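You operate a simulated robot arm through the tools that you are given. There is no shell and no other tool. Be economical: measure what you need, move in short steps, check, and stop when the job is done.

You run a simulated two-armed robot. Do the job below in one go: nothing can be reset, and whatever is moved stays where it is left.

JOB
Brush the grit off the stub shaft's shoulder, fit the lock collar and tighten its wing screw while holding it.
Fine: the brush goes back. Set down upright: round brush. What is to be rubbed or washed off counts as gone when no trace of it is left.

The check looks at the end state, three seconds after you hand in, the way a careful person would. Anything else that was tipped, shoved, dropped, spilled or broken makes it a failure.

ROBOT AND FRAMES
Two 7-joint arms with two-finger parallel grippers on one trunk, on a base that drives. Base frame: it is fixed to the floor where the robot stands at the start and does not move with it; the origin is under the middle of the robot, x ahead of it, y to its left, z up. Readings come in mm, degrees, newtons and seconds.
The left shoulder is at the start at [70, 163, 1170], the right one opposite. With the tool pointing down near the work surface each hand reaches from about 380 to 880 mm from the robot's upright axis, wherever it stands, measured 20 degrees to its own side. Places, roughly: round brush (4x4x12 cm) [600, 0, 900]; stub shaft [500, 200, 800]; wing screw [700, 100, 900]. Payload 3.43 kg a hand.
The TCP of each hand is the grasp point between the finger pads, 34 mm short of the fingertips. In the tool frame z runs along the fingers and y along their closing line. Largest opening 128 mm; finger width 24, thickness 12; the body of the gripper, 48 by 130 mm, starts 96 mm behind the TCP.
Orientation is that of the tool frame in the base frame, as [roll, pitch, yaw] about the fixed x, y, z axes, in that order (R = Rz(yaw) Ry(pitch) Rx(roll)). With the fingers straight down and closing along the base's y, the tool's x points along the base's -x, its y along +y and its z along -z.

CONTROLS
- The arms move only by the tool jog_arm. It takes "left_steps", "right_steps" or both (then of equal length, played together; a hand with none holds still); each is a list of rows, each an object (a shift or turn left out is 0, a gripper value left out holds the last) with "offset": the shift along the tool's x, y, z in units of 50 mm (1.0 is 50 mm), a list of three; "rot": the turn, a rotation vector about the tool's x, y, z in units of 5 degrees (1.0 is 5 degrees), a list of three; "grip": the gripper command, from -1 (shut) to 1 (fully open), values between in proportion. In form: [{"offset": [dx, dy, dz], "rot": [ax, ay, az], "grip": grip}, ...]. A call has 1 to 12 rows; each row shifts and turns the commanded pose from where the row before left it, along the tool's axes as they then stand. A call with a number of a shift or a turn outside -1 to 1 is refused whole. A row lasts 0.2 s, in which the tool goes at most 50 mm and 8.6 degrees; a call with a longer step from one row to the next is refused whole, and so is a gripper value outside its range. Where a pose cannot be reached the arm comes as near as it can. A force on the tool above 90 N (or 10 N above the force at the start of the call, whichever is more), or a blocked arm, ends the call early, and 0.2 s more pass. Each finger travels about 153 mm/s and halts on what it meets, pressing with about 38 N; the grip force reading is that of the motor and also rises with nothing between the fingers. The clock runs only during rows and for 0.2 s after the last one: add rows that do not move to give the fingers time. The reply holds the time, the measured pose of the TCP, the force on the tool along the base axes, the opening and the grip force, in the units named above and with some noise, with the torque about the TCP (base axes, N m) and any sound that the robot's microphone picked up.
- Cameras (640 x 400 px; columns grow to the right, rows downward): "scene" is now at [136.4, 38.2, 1409.2]; the picture's right is [0.33, -0.95, 0.00], its down [-0.55, -0.19, -0.82] and it looks along [0.77, 0.27, -0.58] (base axes); focal length 273 px, centre (320, 200). "left" rides on the left gripper at [76, 11, -160] in its tool frame; the picture's right is [-0.15, 0.99, 0.00], its down [-0.88, -0.13, -0.46] and it looks along [-0.45, -0.07, 0.89] (tool axes); focal length 234 px, centre (320, 200). "right" rides on the right gripper at [76, -11, -160] in its tool frame; the picture's right is [0.15, 0.99, 0.00], its down [-0.88, 0.13, -0.46] and it looks along [-0.45, 0.07, 0.89] (tool axes); focal length 234 px, centre (320, 200). There is no depth. A picture from a camera that has moved, and an enlarged one, comes with that camera's place and axes in the base frame and with its lens. The place of the scene camera against the robot may be out by one fixed shift of up to 18 mm in any direction.
- camera(camera): a new picture of that camera. It takes no simulated time.
- move_column(by): slides the trunk up (or, below 0, down) by that many mm; the arms and the scene camera ride with it, the base frame stays. It gives what a move gives, with no picture.
- drive_base(legs): drives the robot by 1 to 6 legs, each [ahead, left, turn to the left] in mm, mm and degrees, along the robot's own axes; the way and the turn of a leg run together, so that a leg with both is an arc; at most 1500 mm and 180 degrees a leg. The arms and the cameras ride along, it lands a little off, and it stops where it bumps. It gives what a move gives.
- aim_head(pan, tilt): turns the head with the scene camera to pan (to the left, within 86 degrees either way) and tilt (down, from -29 to 69), counted from straight ahead of the robot. It gives what a move gives.
- close_up(camera, box): a new picture of the part [left, top, right, bottom] of that camera's present view, enlarged. It takes no simulated time.
- sign_off(): hands the job in; it is judged then, once.

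Work in short steps. Places have to be worked out from the pictures, the camera data and where the tool is seen: move nearer, look again, correct. Check each grasp and each placing, and mend what went wrong. You have 120 turns and 108 pictures in all, those below and enlarged ones among them. Open the grippers and draw the arms clear of the work before you hand the job in, unless the task says otherwise; then end with one line.

The tools are called after "Emit:" as name(argument=value, ...) on one line, values as JSON. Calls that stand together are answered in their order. jog_arm: Moves the arms, as the interface text tells. Its arguments: {"type":"object","properties":{"left_steps":{"type":"array","items":{"type":"object","properties":{"offset":{"type":"array","items":{"type":"number"}},"rot":{"type":"array","items":{"type":"number"}},"grip":{"type":"number"}}}},"right_steps":{"type":"array","items":{"type":"object","properties":{"offset":{"type":"array","items":{"type":"number"}},"rot":{"type":"array","items":{"type":"number"}},"grip":{"type":"number"}}}}},"required":[]} The other tools are called the same way: move_column (by) slides the trunk up or down; drive_base (legs) drives the base; aim_head (pan, tilt) turns the head that bears the scene camera; camera (camera) takes a picture; close_up (camera, box) takes an enlarged picture of a part of a camera's view; sign_off () hands the job in.

At the start:

```text
t: 0.0
left_ee_pos: [495.8, 349.9, 1243.3]
left_tool_rot: [180.0, 0.0, -180.0]
left_ft_force: [-0.7, 0.8, 0.0]
left_torque: [0.02, -0.03, -0.04]
left_width: 128.1
left_grip_force: 0.2
right_ee_pos: [691.5, -43.2, 1182.2]
right_tool_rot: [179.9, 0.0, 180.0]
right_ft_force: [-0.3, 0.0, -0.7]
right_torque: [-0.04, -0.01, 0.01]
right_width: 127.8
right_grip_force: 0.1
trunk travel left (down, up): [-650.0, 290.0]
robot x, y, heading: [2.5, -0.8, -0.1]
head pan, tilt: [19.1, 35.3]
```

scene: 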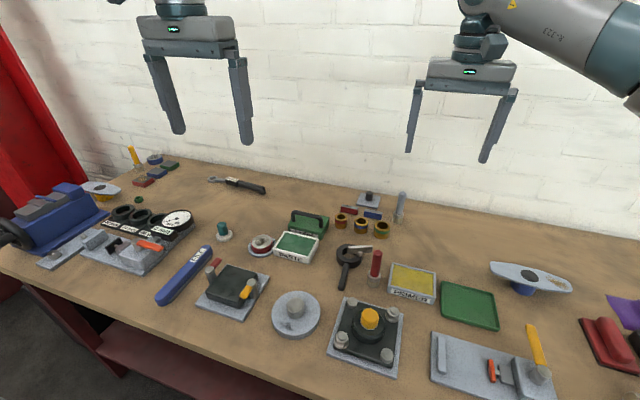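
right: 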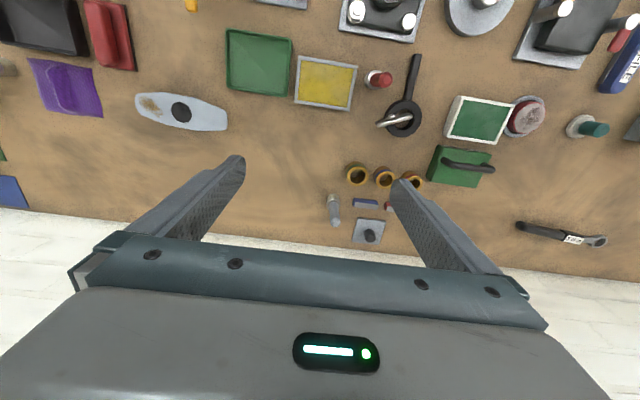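
left: 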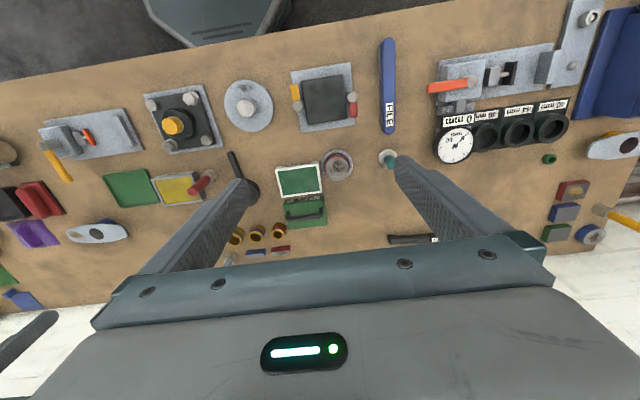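

I start by enlarging the scene around the likely shaft, collar and brush.

Emit:
close_up(camera="scene", box=[250, 220, 410, 340])

Emit:
close_up(camera="right", box=[320, 0, 560, 150])

```text
3.33 times, centred on (330, 280) of scene
camera zoom: at [136.4, 38.2, 1409.2], right [0.33, -0.95, 0.0], down [-0.55, -0.19, -0.82], along [0.77, 0.27, -0.58], focal length 911 px, centre (287, -67)
```

zoom: 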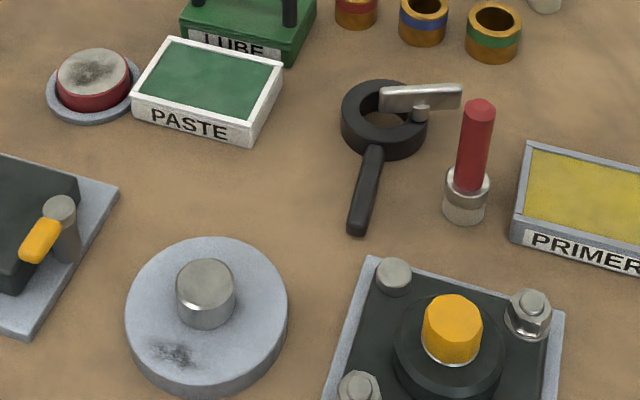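

```text
2.67 times, centred on (440, 75) of right
camera zoom: at [615.5, -55.3, 1341.6], right [-0.15, 0.99, 0.0], down [0.88, 0.13, 0.46], along [0.45, 0.07, -0.89], focal length 624 px, centre (0, 533)
```

zoom: 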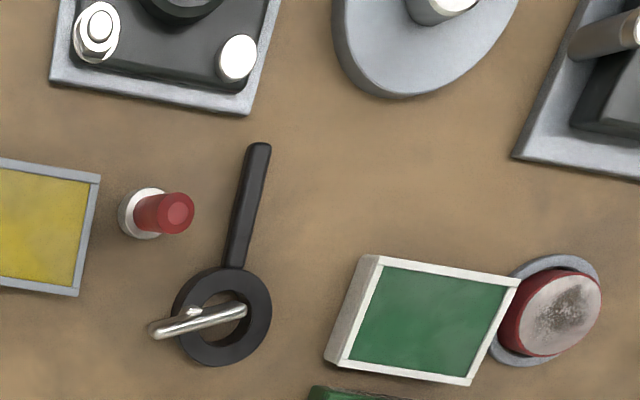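

The red-handled brush stands near [599, 48], the collar is near [659, 125] with its handle toward the robot, and the shaft is near [445, 205]. I bring the right hand above the brush for a closer look.

Emit:
jog_arm(right_steps=[{"offset": [0.46, 0.45, 0.5], "grip": 0.2}, {"offset": [0.46, 0.45, 0.8]}, {"offset": [0.46, 0.45, 0.8]}, {"offset": [0.46, 0.45, 0.8]}, {"offset": [0, 0, 0.6]}, {}])

Emit:
camera(camera="right")

Emit:
camera(camera="scene")

```text
refused: row 2 steps farther than a row can; nothing moved
```

```text
102 pictures are left
camera right: at [615.5, -55.3, 1341.6], right [-0.15, 0.99, 0.0], down [0.88, 0.13, 0.46], along [0.45, 0.07, -0.89], focal length 234 px, centre (320, 200)
```

right: 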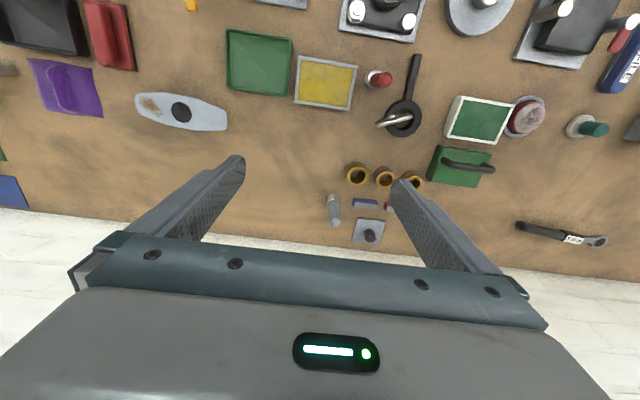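

```text
101 pictures are left
camera scene: at [136.4, 38.2, 1409.2], right [0.33, -0.95, 0.0], down [-0.55, -0.19, -0.82], along [0.77, 0.27, -0.58], focal length 273 px, centre (320, 200)
```

scene: 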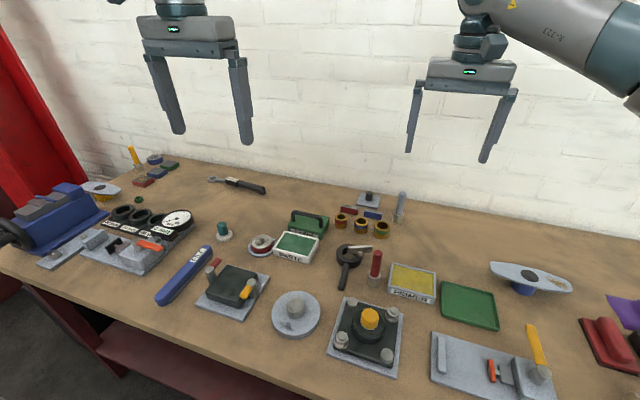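

The row was longer than 50 mm in total, so I resend with smaller rows.

Emit:
jog_arm(right_steps=[{"offset": [0.46, 0.45, 0.5], "grip": 0.2}, {"offset": [0.46, 0.45, 0.5]}, {"offset": [0.46, 0.45, 0.5]}, {"offset": [0.46, 0.45, 0.5]}, {"offset": [0, 0, 0.8]}, {"offset": [0, 0, 0.8]}, {}])

Emit:
camera(camera="right")

Emit:
camera(camera="scene")

```text
t: 1.6
left_ee_pos: [495.4, 352.6, 1243.0]
left_tool_rot: [180.0, 0.2, -179.9]
left_ft_force: [-0.1, 0.6, 0.2]
left_torque: [0.01, -0.02, 0.03]
left_width: 128.0
left_grip_force: 0.1
right_ee_pos: [600.6, 46.4, 1001.9]
right_tool_rot: [-180.0, 0.1, -180.0]
right_ft_force: [0.5, -0.3, 0.6]
right_torque: [0.0, 0.02, -0.02]
right_width: 76.6
right_grip_force: 0.0
trunk travel left (down, up): [-650.0, 290.0]
robot x, y, heading: [-2.2, 0.1, -0.1]
head pan, tilt: [19.1, 35.3]
```

```text
100 pictures are left
camera right: at [524.4, 34.4, 1162.3], right [-0.15, 0.99, 0.0], down [0.88, 0.13, 0.46], along [0.45, 0.07, -0.89], focal length 234 px, centre (320, 200)
```

right: 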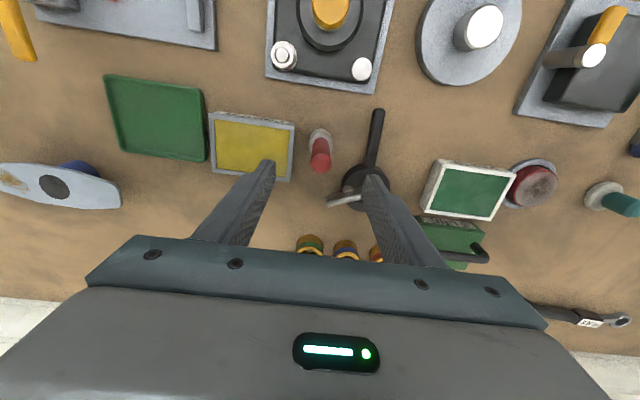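

```text
99 pictures are left
camera scene: at [135.7, 38.6, 1409.3], right [0.33, -0.95, 0.0], down [-0.55, -0.19, -0.82], along [0.77, 0.27, -0.58], focal length 273 px, centre (320, 200)
```

scene: 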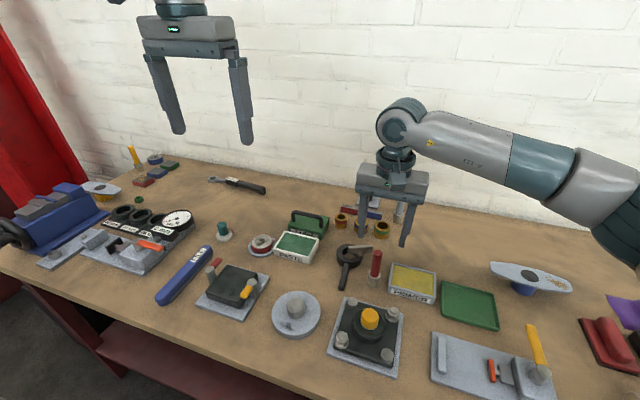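

The brush is closely aligned in y. I enlarge it to refine x before descending.

Emit:
close_up(camera="right", box=[270, 80, 430, 220])

Emit:
close_up(camera="right", box=[400, 0, 540, 90])

Emit:
close_up(camera="scene", box=[325, 220, 405, 300])

```text
2.86 times, centred on (350, 150) of right
camera zoom: at [524.4, 34.4, 1162.3], right [-0.15, 0.99, 0.0], down [0.88, 0.13, 0.46], along [0.45, 0.07, -0.89], focal length 669 px, centre (234, 343)
```

zoom: 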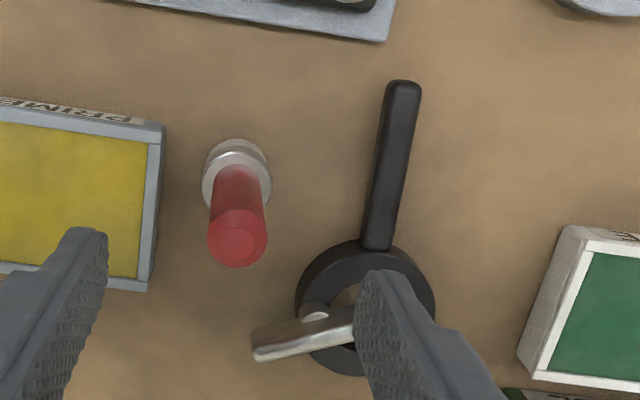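

```text
4.44 times, centred on (470, 45) of right
camera zoom: at [524.4, 34.4, 1162.3], right [-0.15, 0.99, 0.0], down [0.88, 0.13, 0.46], along [0.45, 0.07, -0.89], focal length 1041 px, centre (-347, 889)
```

zoom: 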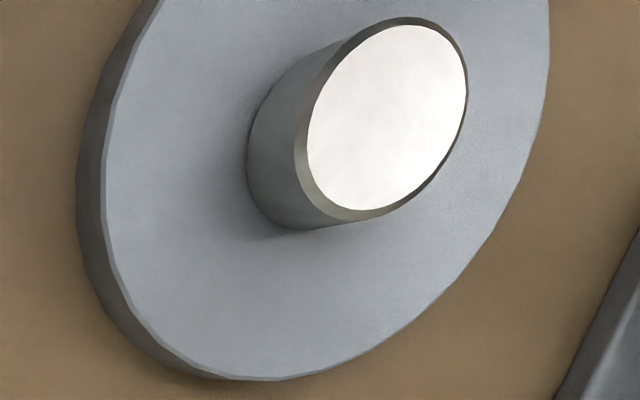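

```text
5.00 times, centred on (365, 260) of scene
camera zoom: at [135.7, 38.6, 1409.3], right [0.33, -0.95, 0.0], down [-0.55, -0.19, -0.82], along [0.77, 0.27, -0.58], focal length 1366 px, centre (95, -100)
```

zoom: 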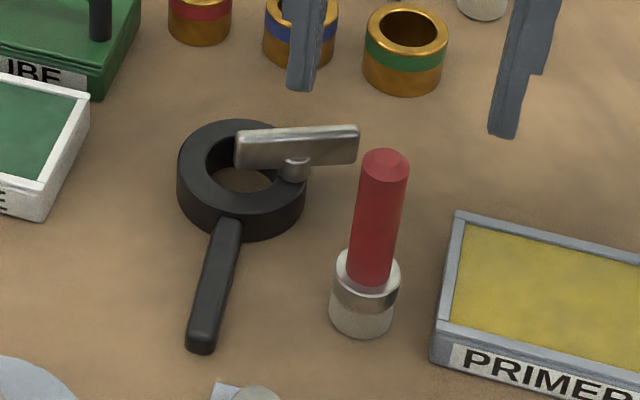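

Brush handle is at about [595, 47], top near z 940. I lower the right hand to z≈912 and close.

Emit:
jog_arm(right_steps=[{"offset": [0.11, 0, 0.6]}, {"offset": [0, 0, 0.6]}, {"offset": [0, 0, 0.6]}, {}, {"grip": -1}, {}, {}, {}])

Emit:
camera(camera="right")

```text
t: 3.4
left_ee_pos: [497.0, 351.0, 1242.5]
left_tool_rot: [-180.0, 0.0, -179.9]
left_ft_force: [0.2, -0.5, -0.4]
left_torque: [-0.02, 0.03, 0.03]
left_width: 128.0
left_grip_force: 0.0
right_ee_pos: [594.8, 45.4, 912.1]
right_tool_rot: [-180.0, 0.0, -179.9]
right_ft_force: [-0.8, 0.3, -0.1]
right_torque: [0.08, 0.0, 0.01]
right_width: 20.6
right_grip_force: 37.9
trunk travel left (down, up): [-650.0, 290.0]
robot x, y, heading: [-0.1, 1.8, 0.1]
head pan, tilt: [19.1, 35.3]
```

```text
95 pictures are left
camera right: at [519.3, 33.7, 1072.3], right [-0.15, 0.99, 0.0], down [0.88, 0.13, 0.46], along [0.45, 0.07, -0.89], focal length 234 px, centre (320, 200)
```

right: 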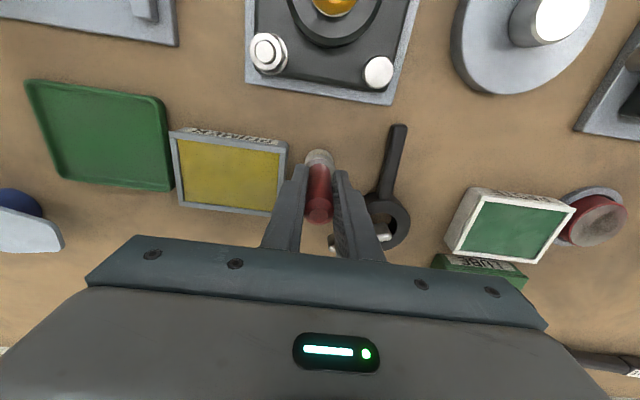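

Brush is gripped (20.6 mm). I lift it straight up, and look at the shaft with the left camera for its exact place and the grit.

Emit:
jog_arm(right_steps=[{"offset": [0, 0, -0.6]}, {"offset": [0, 0, -0.9]}, {"offset": [0, 0, -0.9]}, {}])

Emit:
close_up(camera="left", box=[200, 60, 300, 150])

Emit:
close_up(camera="scene", box=[260, 280, 340, 350])

Emit:
camera(camera="right")

```text
t: 4.4
left_ee_pos: [496.9, 350.4, 1243.4]
left_tool_rot: [-179.9, 0.0, -179.9]
left_ft_force: [0.7, -1.6, 0.1]
left_torque: [-0.03, 0.01, -0.02]
left_width: 128.1
left_grip_force: 0.0
right_ee_pos: [593.6, 46.0, 1030.7]
right_tool_rot: [-180.0, 0.0, -179.9]
right_ft_force: [-0.7, 0.3, -1.0]
right_torque: [-0.02, -0.02, -0.03]
right_width: 20.6
right_grip_force: 38.4
trunk travel left (down, up): [-650.0, 290.0]
robot x, y, heading: [-0.7, 1.1, -0.0]
head pan, tilt: [19.1, 35.3]
```

```text
4.44 times, centred on (250, 105) of left
camera zoom: at [422.0, 362.1, 1403.0], right [0.15, 0.99, 0.0], down [0.88, -0.13, 0.46], along [0.45, -0.07, -0.89], focal length 1041 px, centre (631, 622)
```

zoom: 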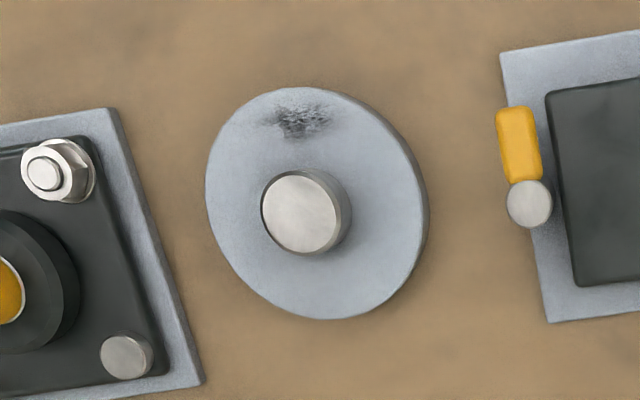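

```text
5.71 times, centred on (300, 315) of scene
camera zoom: at [137.0, 38.1, 1409.1], right [0.33, -0.95, 0.0], down [-0.55, -0.19, -0.82], along [0.77, 0.27, -0.58], focal length 1562 px, centre (434, -457)
```

zoom: 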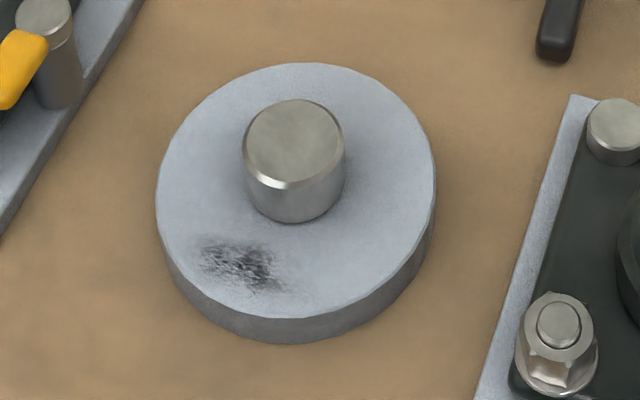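

```text
92 pictures are left
camera right: at [518.0, 34.3, 1191.5], right [-0.15, 0.99, 0.0], down [0.88, 0.13, 0.46], along [0.45, 0.07, -0.89], focal length 234 px, centre (320, 200)
```

right: 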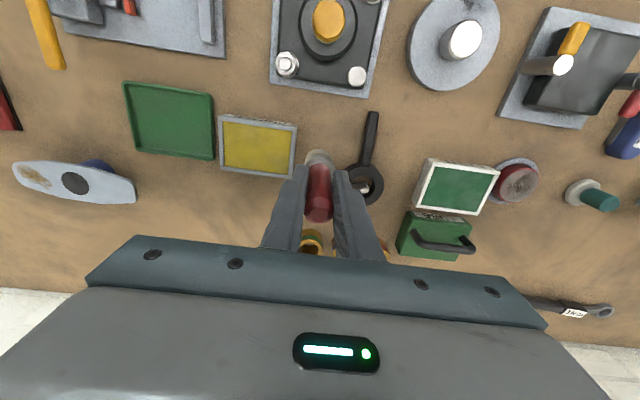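

Shaft axis ≈ [450, 196], disc top ≈ z 837, shaft top ≈ 862, and grit at ≈ [409, 200]. I carry the brush above the grit and shift the left arm aside for room.

Emit:
jog_arm(right_steps=[{"offset": [0.62, 0.51, 0]}, {"offset": [0.62, 0.51, 0]}, {"offset": [0.62, 0.51, 0]}, {"offset": [0.62, 0.51, 0]}, {"offset": [0.62, 0.51, 0]}, {"offset": [0.6, 0.51, 0]}, {}], left_steps=[{"offset": [0, 0.4, 0]}, {"offset": [0, 0.4, 0]}, {"offset": [0, 0.4, 0]}, {"offset": [0, 0.4, 0]}, {}, {}, {}])

Emit:
camera(camera="left")

Emit:
camera(camera="scene")

```text
t: 6.0
left_ee_pos: [498.1, 429.3, 1243.0]
left_tool_rot: [180.0, 0.0, -179.9]
left_ft_force: [-0.1, -0.2, 0.3]
left_torque: [0.01, 0.02, -0.01]
left_width: 128.0
left_grip_force: 0.0
right_ee_pos: [410.0, 200.3, 1031.2]
right_tool_rot: [179.9, 0.0, 179.9]
right_ft_force: [1.1, 0.3, -1.5]
right_torque: [0.0, 0.0, 0.02]
right_width: 20.7
right_grip_force: 38.0
trunk travel left (down, up): [-650.0, 290.0]
robot x, y, heading: [-3.6, 3.7, -0.1]
head pan, tilt: [19.1, 35.3]
```

```text
91 pictures are left
camera left: at [422.3, 441.0, 1403.4], right [0.15, 0.99, 0.0], down [0.88, -0.13, 0.46], along [0.45, -0.07, -0.89], focal length 234 px, centre (320, 200)
```

left: 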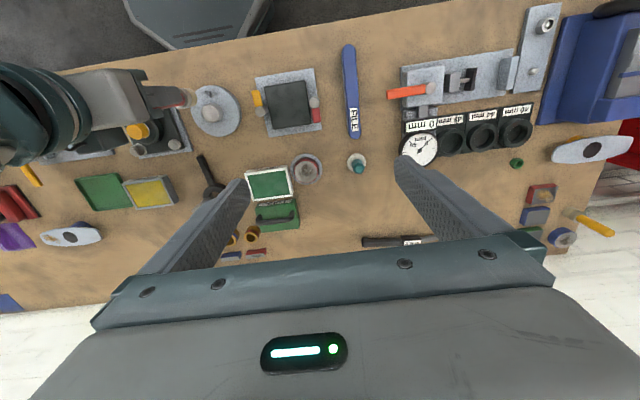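

```text
90 pictures are left
camera scene: at [137.0, 37.6, 1409.2], right [0.33, -0.95, 0.0], down [-0.55, -0.19, -0.82], along [0.77, 0.27, -0.58], focal length 273 px, centre (320, 200)
```

scene: 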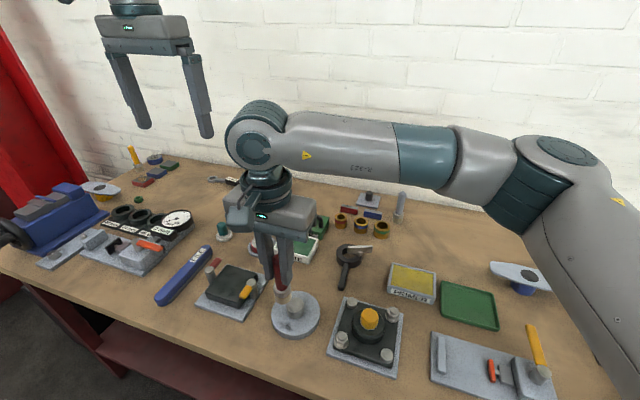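

Pose matches. I descend to just above the disc (bristles ~5 mm above) and look.

Emit:
jog_arm(right_steps=[{"offset": [0, 0, 0.6]}, {"offset": [0, 0, 0.6]}, {"offset": [0, 0, 0.5]}, {"offset": [0, 0, 0.2]}, {}])

Emit:
close_up(camera="scene", box=[250, 270, 350, 350])

Emit:
close_up(camera="right", box=[250, 100, 410, 220])

Emit:
close_up(camera="left", box=[140, 60, 260, 150])

```text
t: 7.2
left_ee_pos: [496.1, 429.8, 1245.0]
left_tool_rot: [-179.9, 0.1, -179.9]
left_ft_force: [-1.0, 0.3, -0.4]
left_torque: [0.01, 0.01, 0.03]
left_width: 127.9
left_grip_force: 0.1
right_ee_pos: [409.0, 198.8, 936.1]
right_tool_rot: [179.9, 0.1, 179.9]
right_ft_force: [0.3, -0.6, 10.2]
right_torque: [0.37, -0.06, 0.03]
right_width: 20.3
right_grip_force: 38.0
trunk travel left (down, up): [-650.0, 290.0]
robot x, y, heading: [-4.9, -1.5, -0.1]
head pan, tilt: [19.1, 35.3]
```

```text
5.00 times, centred on (300, 310) of scene
camera zoom: at [135.9, 38.0, 1409.5], right [0.33, -0.95, 0.0], down [-0.55, -0.19, -0.82], along [0.77, 0.27, -0.58], focal length 1366 px, centre (420, -350)
```

zoom: 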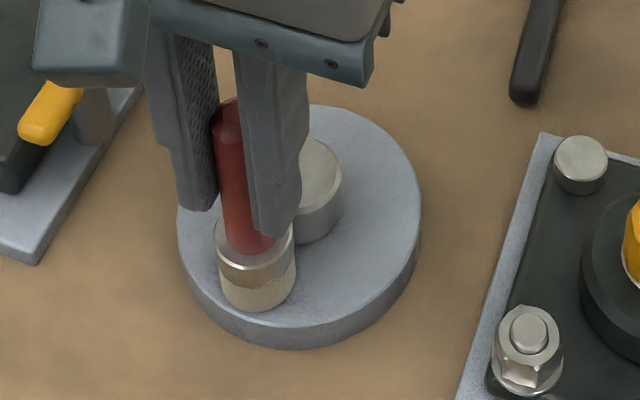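

```text
3.33 times, centred on (330, 160) of right
camera zoom: at [333.3, 187.2, 1096.0], right [-0.15, 0.99, 0.0], down [0.88, 0.13, 0.46], along [0.45, 0.07, -0.89], focal length 781 px, centre (287, 333)
```

zoom: 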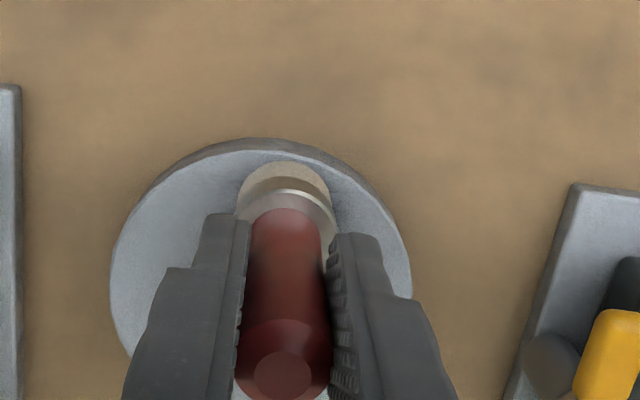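

```text
4.44 times, centred on (200, 105) of left
camera zoom: at [421.2, 441.3, 1403.8], right [0.15, 0.99, 0.0], down [0.88, -0.13, 0.46], along [0.45, -0.07, -0.89], focal length 1041 px, centre (853, 622)
```

zoom: 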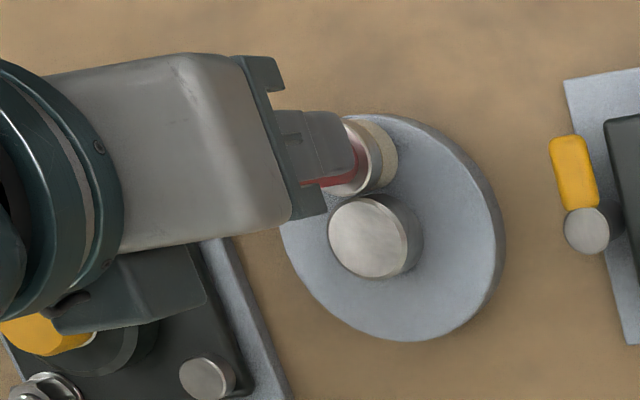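

The bristles already touch (10 N). I sweep sideways over the grit at slightly varied radii.

Emit:
jog_arm(right_steps=[{"offset": [0, -0.4, 0]}, {"offset": [0, 0.4, 0]}, {"offset": [0, 0.4, 0]}, {"offset": [0.12, 0, 0]}, {"offset": [0, -0.4, 0]}, {"offset": [0, -0.4, 0]}, {"offset": [-0.18, 0, 0]}, {"offset": [0, 0.4, 0]}, {"offset": [0, 0.4, 0]}, {"offset": [0.18, 0, 0]}, {"offset": [0, -0.4, 0]}, {"offset": [0, -0.4, 0]}])

Emit:
close_up(camera="scene", box=[250, 270, 350, 350])

Emit:
close_up(camera="right", box=[250, 100, 410, 220])

```text
t: 9.8
left_ee_pos: [497.0, 430.1, 1243.1]
left_tool_rot: [180.0, 0.0, -179.9]
left_ft_force: [0.0, 0.2, 0.7]
left_torque: [0.04, 0.03, -0.01]
left_width: 128.2
left_grip_force: 0.1
right_ee_pos: [404.2, 180.0, 935.7]
right_tool_rot: [179.9, 0.0, 180.0]
right_ft_force: [1.6, 0.8, 3.3]
right_torque: [-0.03, -0.13, 0.05]
right_width: 20.5
right_grip_force: 37.9
trunk travel left (down, up): [-650.0, 290.0]
robot x, y, heading: [0.7, 0.1, 0.1]
head pan, tilt: [19.1, 35.3]
```

```text
5.00 times, centred on (300, 310) of scene
camera zoom: at [136.3, 37.7, 1409.3], right [0.33, -0.95, 0.0], down [-0.55, -0.19, -0.82], along [0.77, 0.27, -0.58], focal length 1366 px, centre (420, -350)
```

zoom: 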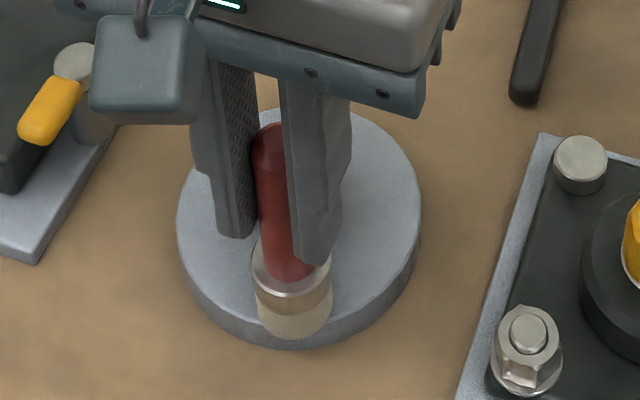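

```text
3.33 times, centred on (330, 160) of right
camera zoom: at [328.1, 167.5, 1096.1], right [-0.15, 0.99, 0.0], down [0.88, 0.13, 0.46], along [0.45, 0.07, -0.89], focal length 781 px, centre (287, 333)
```

zoom: 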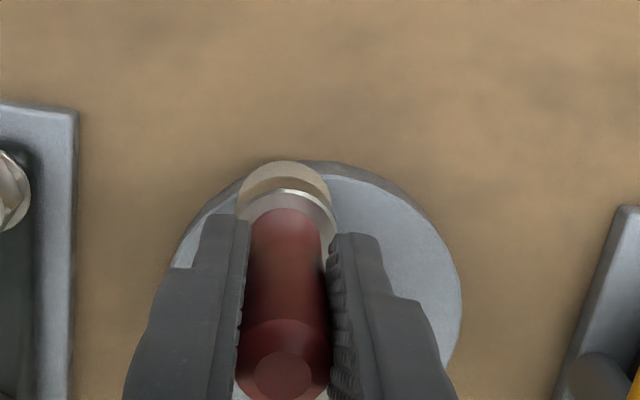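

The uncovered part looks clean. I lift the brush and check the whole shoulder.

Emit:
jog_arm(right_steps=[{"offset": [0, 0, -0.6]}, {"offset": [0, -0.5, -0.6]}, {"offset": [-0.2, -0.9, -0.3]}, {"offset": [-0.2, -0.9, -0.3]}, {}])

Emit:
close_up(camera="scene", box=[260, 280, 340, 350])

Emit:
close_up(camera="left", box=[160, 70, 260, 150])

```text
t: 11.0
left_ee_pos: [497.8, 431.7, 1242.1]
left_tool_rot: [-179.9, -0.1, -179.8]
left_ft_force: [-0.4, 0.6, 0.1]
left_torque: [-0.01, 0.0, 0.02]
left_width: 127.7
left_grip_force: 0.1
right_ee_pos: [421.9, 65.4, 1027.4]
right_tool_rot: [180.0, 0.0, 179.9]
right_ft_force: [0.0, 0.1, -0.5]
right_torque: [-0.04, 0.01, -0.02]
right_width: 20.4
right_grip_force: 38.0
trunk travel left (down, up): [-650.0, 290.0]
robot x, y, heading: [2.1, 1.3, 0.0]
head pan, tilt: [19.1, 35.3]
```

```text
5.71 times, centred on (300, 315) of scene
camera zoom: at [136.3, 39.9, 1409.2], right [0.33, -0.95, 0.0], down [-0.55, -0.19, -0.82], along [0.77, 0.27, -0.58], focal length 1562 px, centre (434, -457)
```

zoom: 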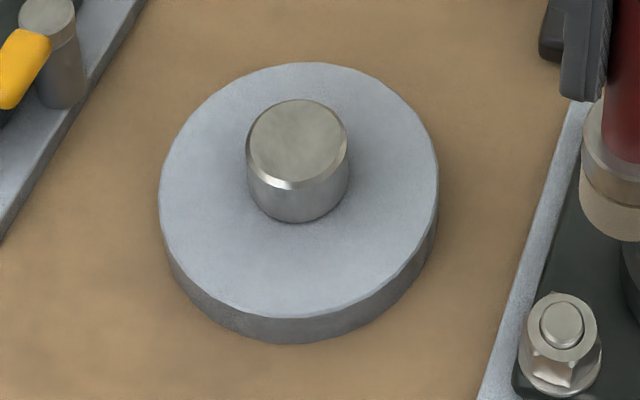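

```text
5.00 times, centred on (210, 110) of left
camera zoom: at [421.5, 443.3, 1402.8], right [0.14, 0.99, 0.0], down [0.88, -0.13, 0.46], along [0.45, -0.07, -0.89], focal length 1171 px, centre (870, 650)
```

zoom: 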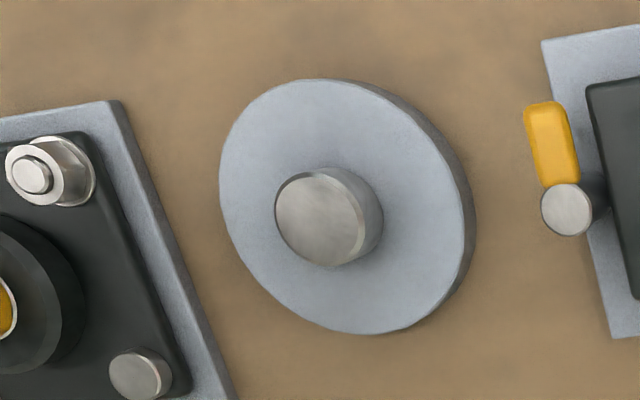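

The shoulder is clean. I take the brush back over its spot [594.8, 45.6].

Emit:
jog_arm(right_steps=[{"offset": [-0.86, 0, 0]}, {"offset": [-0.86, -0.1, 0]}, {"offset": [-0.86, -0.1, 0]}, {"offset": [-0.86, -0.2, 0]}, {}, {"offset": [0, 0, 0.7]}, {"offset": [0, 0, 0.7]}, {"offset": [0, 0, 0.6]}, {}])

```text
t: 13.0
left_ee_pos: [497.0, 430.4, 1242.7]
left_tool_rot: [-180.0, 0.0, -179.9]
left_ft_force: [0.9, 1.0, -0.2]
left_torque: [0.01, 0.02, -0.01]
left_width: 128.1
left_grip_force: 0.1
right_ee_pos: [595.4, 44.1, 926.8]
right_tool_rot: [179.9, 0.0, -179.8]
right_ft_force: [0.3, 0.1, -0.4]
right_torque: [0.0, 0.0, -0.01]
right_width: 20.2
right_grip_force: 38.4
trunk travel left (down, up): [-650.0, 290.0]
robot x, y, heading: [-1.5, -0.2, 0.0]
head pan, tilt: [19.1, 35.3]
```

Lowering the last 13 mm gently in small steps until contact.

Emit:
jog_arm(right_steps=[{"offset": [0, 0, 0.14]}, {"offset": [0, 0, 0.08]}, {"offset": [0, 0, 0.04]}, {}])

Emit:
close_up(camera="scene", box=[325, 220, 425, 300])

```text
t: 14.0
left_ee_pos: [495.6, 430.4, 1244.3]
left_tool_rot: [180.0, 0.1, -179.9]
left_ft_force: [-0.9, 0.3, 0.3]
left_torque: [0.0, 0.01, 0.0]
left_width: 128.2
left_grip_force: 0.0
right_ee_pos: [593.7, 45.1, 916.0]
right_tool_rot: [179.8, 0.1, -180.0]
right_ft_force: [0.7, -1.2, 12.5]
right_torque: [-0.06, -0.15, 0.02]
right_width: 20.3
right_grip_force: 37.7
trunk travel left (down, up): [-650.0, 290.0]
robot x, y, heading: [-1.4, -1.4, 0.0]
head pan, tilt: [19.1, 35.3]
```

```text
5.00 times, centred on (375, 260) of scene
camera zoom: at [135.2, 38.0, 1409.5], right [0.33, -0.95, 0.0], down [-0.55, -0.19, -0.82], along [0.77, 0.27, -0.58], focal length 1366 px, centre (45, -100)
```

zoom: 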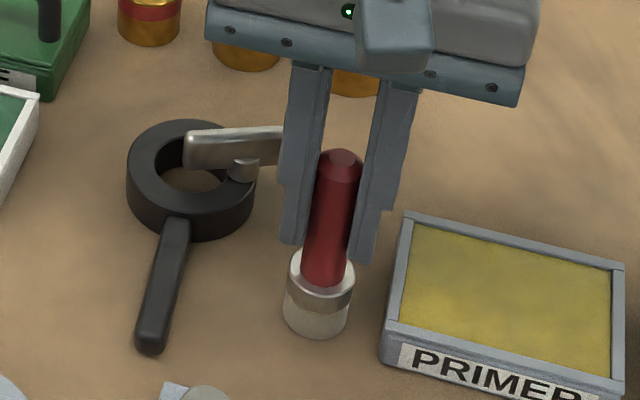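

Brush is standing on the table with light contact. I release it and rise.

Emit:
jog_arm(right_steps=[{"offset": [0, 0, -0.03], "grip": -0.1}, {}, {}, {"offset": [0, 0, -0.5]}, {"offset": [0, 0, -0.8]}, {"offset": [0, 0, -0.8]}, {}])

Emit:
camera(camera="right")

Emit:
close_up(camera="scene", box=[315, 220, 415, 300])

```text
t: 15.6
left_ee_pos: [497.2, 429.8, 1243.6]
left_tool_rot: [180.0, 0.0, -179.9]
left_ft_force: [0.2, 0.4, 0.6]
left_torque: [0.03, 0.04, 0.01]
left_width: 128.1
left_grip_force: 0.0
right_ee_pos: [592.8, 46.0, 1018.7]
right_tool_rot: [-180.0, 0.0, -180.0]
right_ft_force: [0.2, -0.2, -0.3]
right_torque: [-0.01, 0.01, 0.03]
right_width: 57.7
right_grip_force: 0.1
trunk travel left (down, up): [-650.0, 290.0]
robot x, y, heading: [0.2, 0.1, -0.3]
head pan, tilt: [19.1, 35.3]
```

```text
81 pictures are left
camera right: at [518.2, 34.2, 1179.2], right [-0.15, 0.99, 0.0], down [0.88, 0.13, 0.46], along [0.45, 0.07, -0.89], focal length 234 px, centre (320, 200)
```

right: 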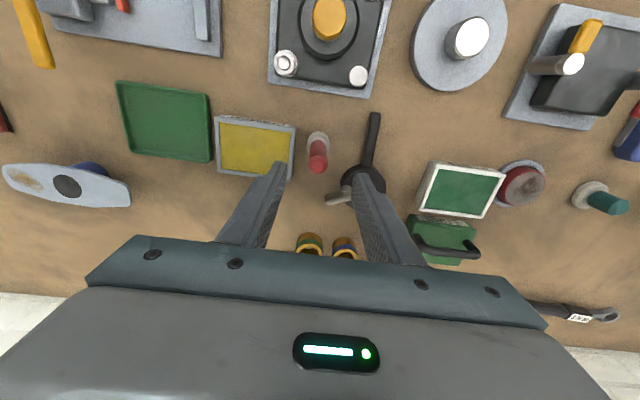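

```text
5.00 times, centred on (365, 260) of scene
camera zoom: at [136.8, 38.0, 1409.2], right [0.33, -0.95, 0.0], down [-0.55, -0.19, -0.82], along [0.77, 0.27, -0.58], focal length 1366 px, centre (95, -100)
```

zoom: 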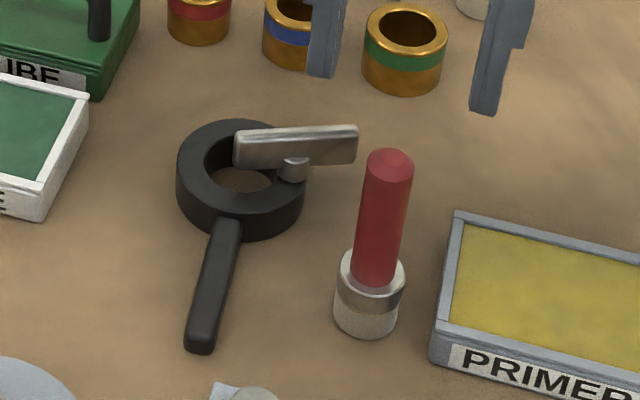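

The brush is back and upright. I withdraw the right arm and bring the left hand above the collar's handle at ≈[590, 120].

Emit:
jog_arm(right_steps=[{"offset": [0, -0.7, -0.6]}, {"offset": [0, -0.8, -0.4]}, {"offset": [0, -0.8, 0]}, {"offset": [0, -0.8, 0]}, {"offset": [0, -0.8, 0]}, {"offset": [0, -0.8, 0]}, {}, {}, {}, {}, {}], left_steps=[{"grip": 0}, {"offset": [-0.2, -0.69, 0.5]}, {"offset": [-0.2, -0.69, 0.5]}, {"offset": [-0.2, -0.69, 0.5]}, {"offset": [-0.2, -0.69, 0.5]}, {"offset": [-0.2, -0.69, 0.5]}, {"offset": [-0.2, -0.69, 0.5]}, {"offset": [-0.2, -0.69, 0.5]}, {"offset": [-0.2, -0.69, 0.5]}, {"offset": [-0.26, -0.69, 0.5]}, {}])

Emit:
camera(camera="left")

Emit:
close_up(camera="left", box=[240, 90, 400, 210])

```text
t: 18.0
left_ee_pos: [575.4, 152.1, 1028.0]
left_tool_rot: [-179.8, 0.1, -179.9]
left_ft_force: [0.3, 0.2, 0.4]
left_torque: [-0.04, 0.0, 0.02]
left_width: 63.9
left_grip_force: 0.1
left hand out of reach, approached as far as the arm can: row 10
right_ee_pos: [595.4, -190.3, 1067.7]
right_tool_rot: [-180.0, 0.0, 180.0]
right_ft_force: [0.4, 0.1, -1.0]
right_torque: [0.01, -0.02, 0.05]
right_width: 57.3
right_grip_force: 0.0
trunk travel left (down, up): [-650.0, 290.0]
robot x, y, heading: [1.3, 0.2, 0.1]
head pan, tilt: [19.1, 35.3]
```

```text
79 pictures are left
camera left: at [499.3, 163.3, 1187.6], right [0.14, 0.99, 0.0], down [0.88, -0.13, 0.46], along [0.45, -0.07, -0.89], focal length 234 px, centre (320, 200)
```

left: 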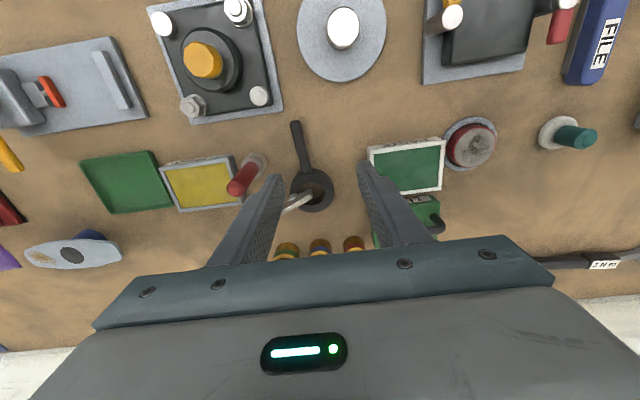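

```text
3.33 times, centred on (320, 150) of left
camera zoom: at [499.3, 163.3, 1187.6], right [0.14, 0.99, 0.0], down [0.88, -0.13, 0.46], along [0.45, -0.07, -0.89], focal length 781 px, centre (320, 367)
```

zoom: 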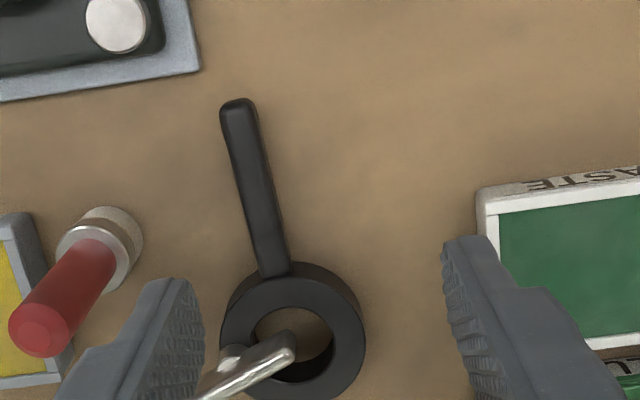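

Handle midpoint ≈ [585, 122]. The last row stopped short, so I try the remaining shift in smaller pieces.

Emit:
jog_arm(left_steps=[{"offset": [-0.1, -0.3, 0]}, {"offset": [0, -0.3, 0]}, {}])

```text
t: 18.8
left_ee_pos: [571.9, 149.8, 1029.7]
left_tool_rot: [-179.8, 0.1, -179.9]
left_ft_force: [0.2, 0.2, -0.1]
left_torque: [0.02, 0.0, 0.01]
left_width: 64.3
left_grip_force: 0.1
left hand out of reach, approached as far as the arm can: row 1, 2
right_ee_pos: [595.5, -189.9, 1067.6]
right_tool_rot: [-180.0, 0.0, -180.0]
right_ft_force: [0.3, 0.1, 0.4]
right_torque: [-0.01, -0.02, 0.0]
right_width: 57.8
right_grip_force: 0.1
trunk travel left (down, up): [-650.0, 290.0]
robot x, y, heading: [-0.3, 0.1, -0.2]
head pan, tilt: [19.1, 35.3]
```

The left arm is at a joint limit here, so I shift the base 120 mm to the right so the collar sits more to the left hand's side.

Emit:
drive_base(legs=[[0, -120, 0]])

Emit:
jog_arm(left_steps=[{"offset": [0, 0.6, 0]}, {"offset": [0, 0.6, 0]}, {}])

Emit:
camera(camera="left")

```text
t: 20.0
left_ee_pos: [572.5, 33.9, 1030.0]
left_tool_rot: [-180.0, 0.1, -179.9]
left_ft_force: [0.2, 0.5, -0.5]
left_torque: [-0.01, -0.02, 0.0]
left_width: 64.2
left_grip_force: 0.0
right_ee_pos: [596.1, -307.6, 1067.7]
right_tool_rot: [-180.0, 0.0, -179.9]
right_ft_force: [-0.5, -0.1, 0.9]
right_torque: [-0.02, 0.01, -0.04]
right_width: 57.4
right_grip_force: 0.1
trunk travel left (down, up): [-650.0, 290.0]
robot x, y, heading: [0.8, -115.8, -0.0]
head pan, tilt: [19.1, 35.3]
```

```text
t: 20.8
left_ee_pos: [570.9, 91.9, 1029.3]
left_tool_rot: [-179.9, -0.1, -179.9]
left_ft_force: [0.6, -0.3, 0.3]
left_torque: [0.01, 0.02, 0.02]
left_width: 64.0
left_grip_force: 0.1
right_ee_pos: [596.0, -305.9, 1066.7]
right_tool_rot: [179.9, 0.0, -179.9]
right_ft_force: [0.9, -0.7, -0.3]
right_torque: [0.01, 0.04, 0.01]
right_width: 57.6
right_grip_force: 0.1
trunk travel left (down, up): [-650.0, 290.0]
robot x, y, heading: [3.9, -119.5, -0.0]
head pan, tilt: [19.1, 35.3]
```

```text
77 pictures are left
camera left: at [495.9, 103.5, 1188.8], right [0.14, 0.99, 0.0], down [0.88, -0.13, 0.46], along [0.45, -0.07, -0.89], focal length 234 px, centre (320, 200)
```

left: 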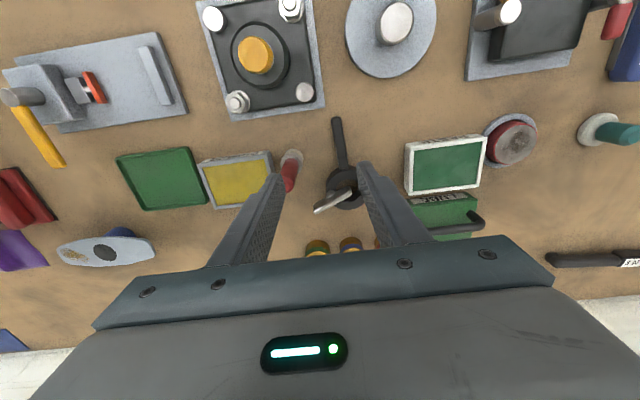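

Now reachable. I move above the handle and partway down.

Emit:
jog_arm(left_steps=[{"offset": [-0.28, 0.3, 0], "grip": -0.25}, {"offset": [0, 0.3, 0]}, {"offset": [0, 0, 0.9]}, {"offset": [0, 0, 0.9]}, {"offset": [0, 0, 0.5]}, {}])

Emit:
camera(camera="left")

Emit:
close_up(camera="left", box=[240, 90, 400, 240])

Emit:
camera(camera="scene")

```text
t: 22.2
left_ee_pos: [586.4, 121.8, 913.2]
left_tool_rot: [-179.9, 0.1, -179.8]
left_ft_force: [-0.3, 0.4, 1.3]
left_torque: [0.03, 0.03, -0.02]
left_width: 48.1
left_grip_force: 0.1
right_ee_pos: [595.1, -306.3, 1068.0]
right_tool_rot: [179.9, -0.1, -179.8]
right_ft_force: [-1.8, -0.5, -0.3]
right_torque: [0.02, 0.0, 0.01]
right_width: 57.7
right_grip_force: 0.1
trunk travel left (down, up): [-650.0, 290.0]
robot x, y, heading: [0.1, -116.9, 0.0]
head pan, tilt: [19.1, 35.3]
```

```text
76 pictures are left
camera left: at [510.3, 132.8, 1074.2], right [0.14, 0.99, 0.0], down [0.88, -0.13, 0.46], along [0.45, -0.07, -0.89], focal length 234 px, centre (320, 200)
```

left: 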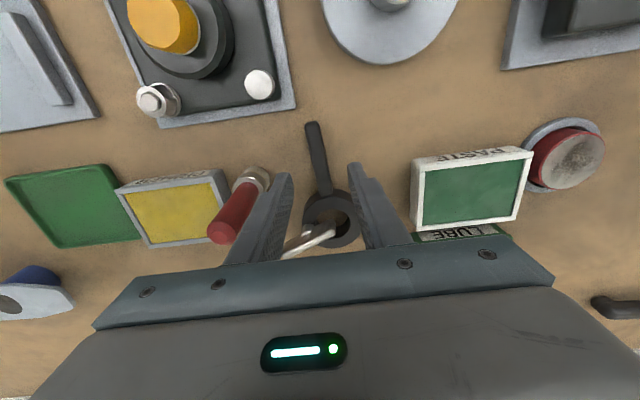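

```text
2.67 times, centred on (320, 165) of left
camera zoom: at [510.3, 132.8, 1074.2], right [0.14, 0.99, 0.0], down [0.88, -0.13, 0.46], along [0.45, -0.07, -0.89], focal length 624 px, centre (320, 293)
```

zoom: 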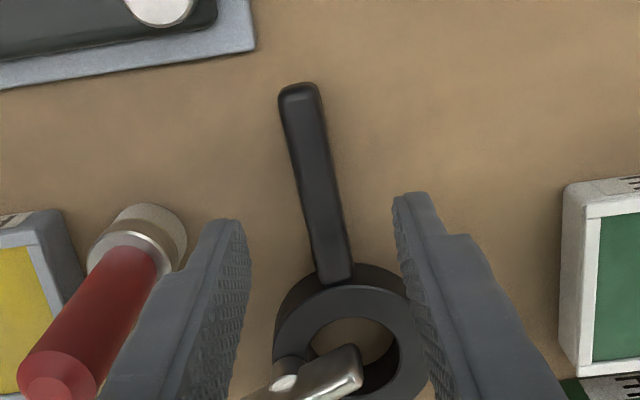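

```text
74 pictures are left
camera scene: at [136.3, -80.1, 1409.3], right [0.33, -0.94, 0.0], down [-0.55, -0.19, -0.82], along [0.77, 0.27, -0.58], focal length 273 px, centre (320, 200)
```

scene: 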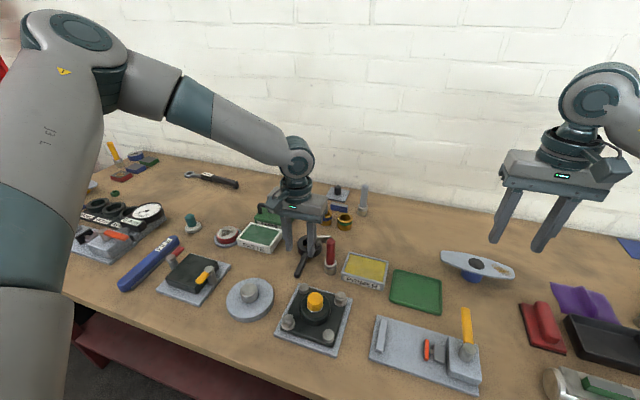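

Alignment good (handle y≈121 at x≈586). I lower to z≈859 and grip.

Emit:
jog_arm(left_steps=[{"offset": [0, 0, 0.5]}, {"offset": [0, 0, 0.4]}, {"offset": [0, 0, 0.16]}, {}, {"grip": -1}, {}, {}, {}])

Emit:
close_up(camera="left", box=[220, 90, 420, 260])

Emit:
close_up(camera="scene", box=[260, 190, 370, 290])

```text
t: 24.0
left_ee_pos: [586.1, 123.2, 862.1]
left_tool_rot: [-179.9, 0.1, -179.8]
left_ft_force: [1.0, 1.5, 0.1]
left_torque: [0.07, -0.23, 0.16]
left_width: 15.8
left_grip_force: 38.3
right_ee_pos: [595.4, -307.3, 1067.8]
right_tool_rot: [-180.0, 0.0, -179.9]
right_ft_force: [0.1, -0.2, 0.3]
right_torque: [-0.01, -0.02, 0.04]
right_width: 57.8
right_grip_force: 0.0
trunk travel left (down, up): [-650.0, 290.0]
robot x, y, heading: [1.5, -116.4, 0.1]
head pan, tilt: [19.1, 35.3]
```

```text
2.35 times, centred on (320, 175) of left
camera zoom: at [510.3, 134.6, 1021.6], right [0.14, 0.99, 0.0], down [0.88, -0.13, 0.46], along [0.45, -0.07, -0.89], focal length 551 px, centre (320, 259)
```

zoom: 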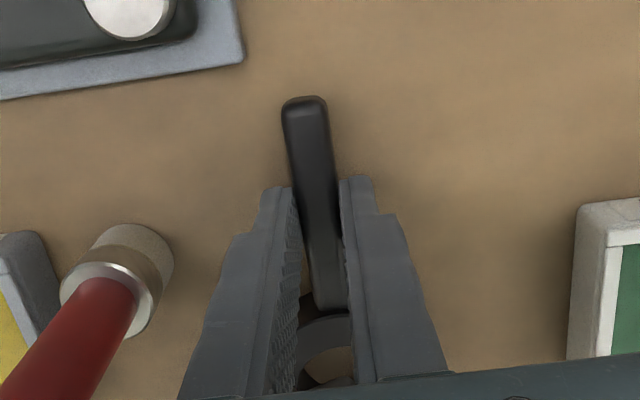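

```text
4.00 times, centred on (315, 240) of scene
camera zoom: at [136.6, -79.3, 1409.2], right [0.33, -0.94, 0.0], down [-0.55, -0.19, -0.82], along [0.77, 0.27, -0.58], focal length 1093 px, centre (340, 40)
```

zoom: 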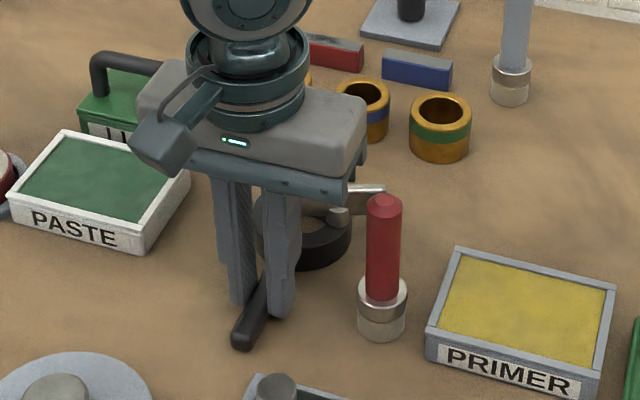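

Handle gripped (15.8 mm). I lift it straight up and check for droop.

Emit:
jog_arm(left_steps=[{"offset": [0, 0, -0.4]}, {"offset": [0, 0, -0.7]}, {"offset": [0, 0, -0.8]}, {"offset": [0, 0, -0.8]}, {}, {}])

Emit:
camera(camera="left")

Emit:
camera(camera="scene")

Emit:
close_up(camera="scene", box=[250, 120, 390, 260])

```text
t: 25.4
left_ee_pos: [584.0, 121.3, 996.9]
left_tool_rot: [-179.9, 0.0, -179.8]
left_ft_force: [0.8, 0.4, -3.4]
left_torque: [0.02, 0.21, -0.03]
left_width: 15.6
left_grip_force: 37.7
right_ee_pos: [595.3, -306.7, 1068.0]
right_tool_rot: [-179.9, 0.0, -179.9]
right_ft_force: [0.5, -0.3, -0.3]
right_torque: [0.03, 0.0, 0.02]
right_width: 57.7
right_grip_force: 0.0
trunk travel left (down, up): [-650.0, 290.0]
robot x, y, heading: [-0.2, -120.6, 0.1]
head pan, tilt: [19.1, 35.3]
```

```text
71 pictures are left
camera left: at [508.2, 133.5, 1156.0], right [0.14, 0.99, 0.0], down [0.88, -0.13, 0.46], along [0.45, -0.07, -0.89], focal length 234 px, centre (320, 200)
```

left: 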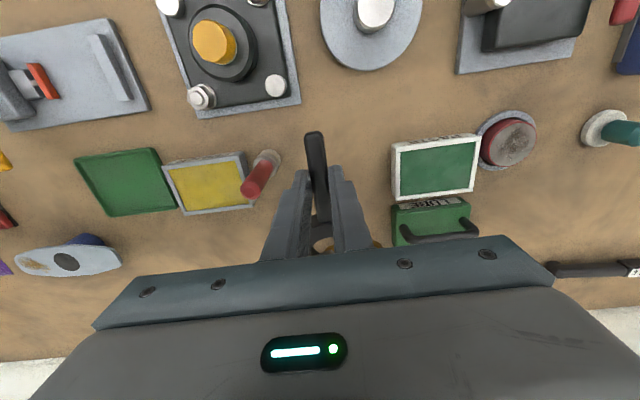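

```text
70 pictures are left
camera scene: at [136.8, -79.5, 1409.2], right [0.33, -0.94, 0.0], down [-0.55, -0.19, -0.82], along [0.77, 0.27, -0.58], focal length 273 px, centre (320, 200)
```

scene: 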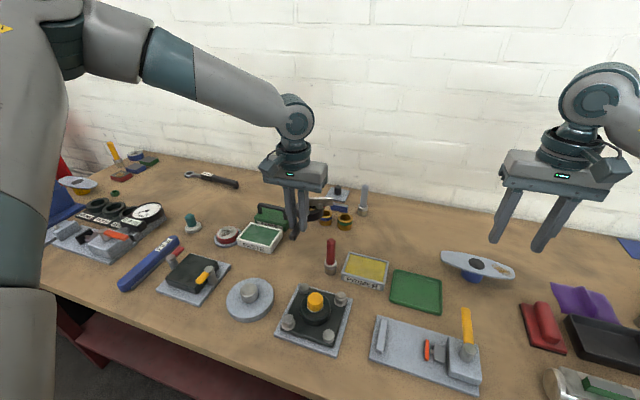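

```text
2.86 times, centred on (320, 190) of scene
camera zoom: at [136.8, -79.5, 1409.2], right [0.33, -0.94, 0.0], down [-0.55, -0.19, -0.82], along [0.77, 0.27, -0.58], focal length 781 px, centre (320, 229)
```

zoom: 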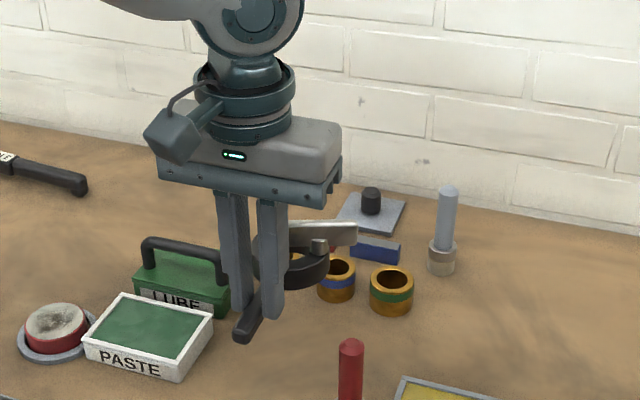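

The collar is held level (about 0.35 kg). I raise it a little, carry it toward the shaft, then begin turning so its handle points left.

Emit:
jog_arm(left_steps=[{"offset": [0, 0, -0.8]}, {"offset": [0.545, 0.584, 0]}, {"offset": [0.545, 0.584, 0]}, {"offset": [0.545, 0.584, 0]}, {"offset": [0.545, 0.584, 0]}, {"offset": [0.545, 0.584, 0]}, {"rot": [0, 0, 1]}, {"rot": [0, 0, 1]}, {"rot": [0, 0, 1]}, {"rot": [0, 0, 1]}, {}])

Emit:
jog_arm(left_steps=[{"rot": [0, 0, 1]}, {"rot": [0, 0, 1]}, {"rot": [0, 0, 1]}, {"rot": [0, 0, 1]}, {"rot": [0, 0, 1]}, {"rot": [0, 0, 1]}, {"rot": [0, 0, 1]}, {"rot": [0, 0, 1]}, {}])

```text
t: 27.8
left_ee_pos: [447.6, 268.7, 1036.2]
left_tool_rot: [-179.9, 0.1, 160.1]
left_ft_force: [-0.5, 0.1, -4.8]
left_torque: [0.07, 0.18, -0.01]
left_width: 15.5
left_grip_force: 38.0
right_ee_pos: [597.3, -306.9, 1068.5]
right_tool_rot: [-180.0, 0.0, -179.8]
right_ft_force: [-0.1, -0.1, 0.1]
right_torque: [-0.01, -0.03, 0.03]
right_width: 57.7
right_grip_force: 0.1
trunk travel left (down, up): [-650.0, 290.0]
robot x, y, heading: [0.4, -118.4, 0.2]
head pan, tilt: [19.1, 35.3]
```

```text
t: 29.8
left_ee_pos: [448.1, 269.5, 1034.8]
left_tool_rot: [-179.9, 0.2, 120.1]
left_ft_force: [1.0, -0.2, -3.5]
left_torque: [0.22, 0.11, 0.0]
left_width: 15.6
left_grip_force: 37.8
right_ee_pos: [596.0, -306.4, 1068.1]
right_tool_rot: [180.0, 0.1, -179.9]
right_ft_force: [0.8, 0.0, 0.4]
right_torque: [-0.01, -0.02, -0.01]
right_width: 57.6
right_grip_force: 0.1
trunk travel left (down, up): [-650.0, 290.0]
robot x, y, heading: [-1.4, -119.8, 0.1]
head pan, tilt: [19.1, 35.3]
```

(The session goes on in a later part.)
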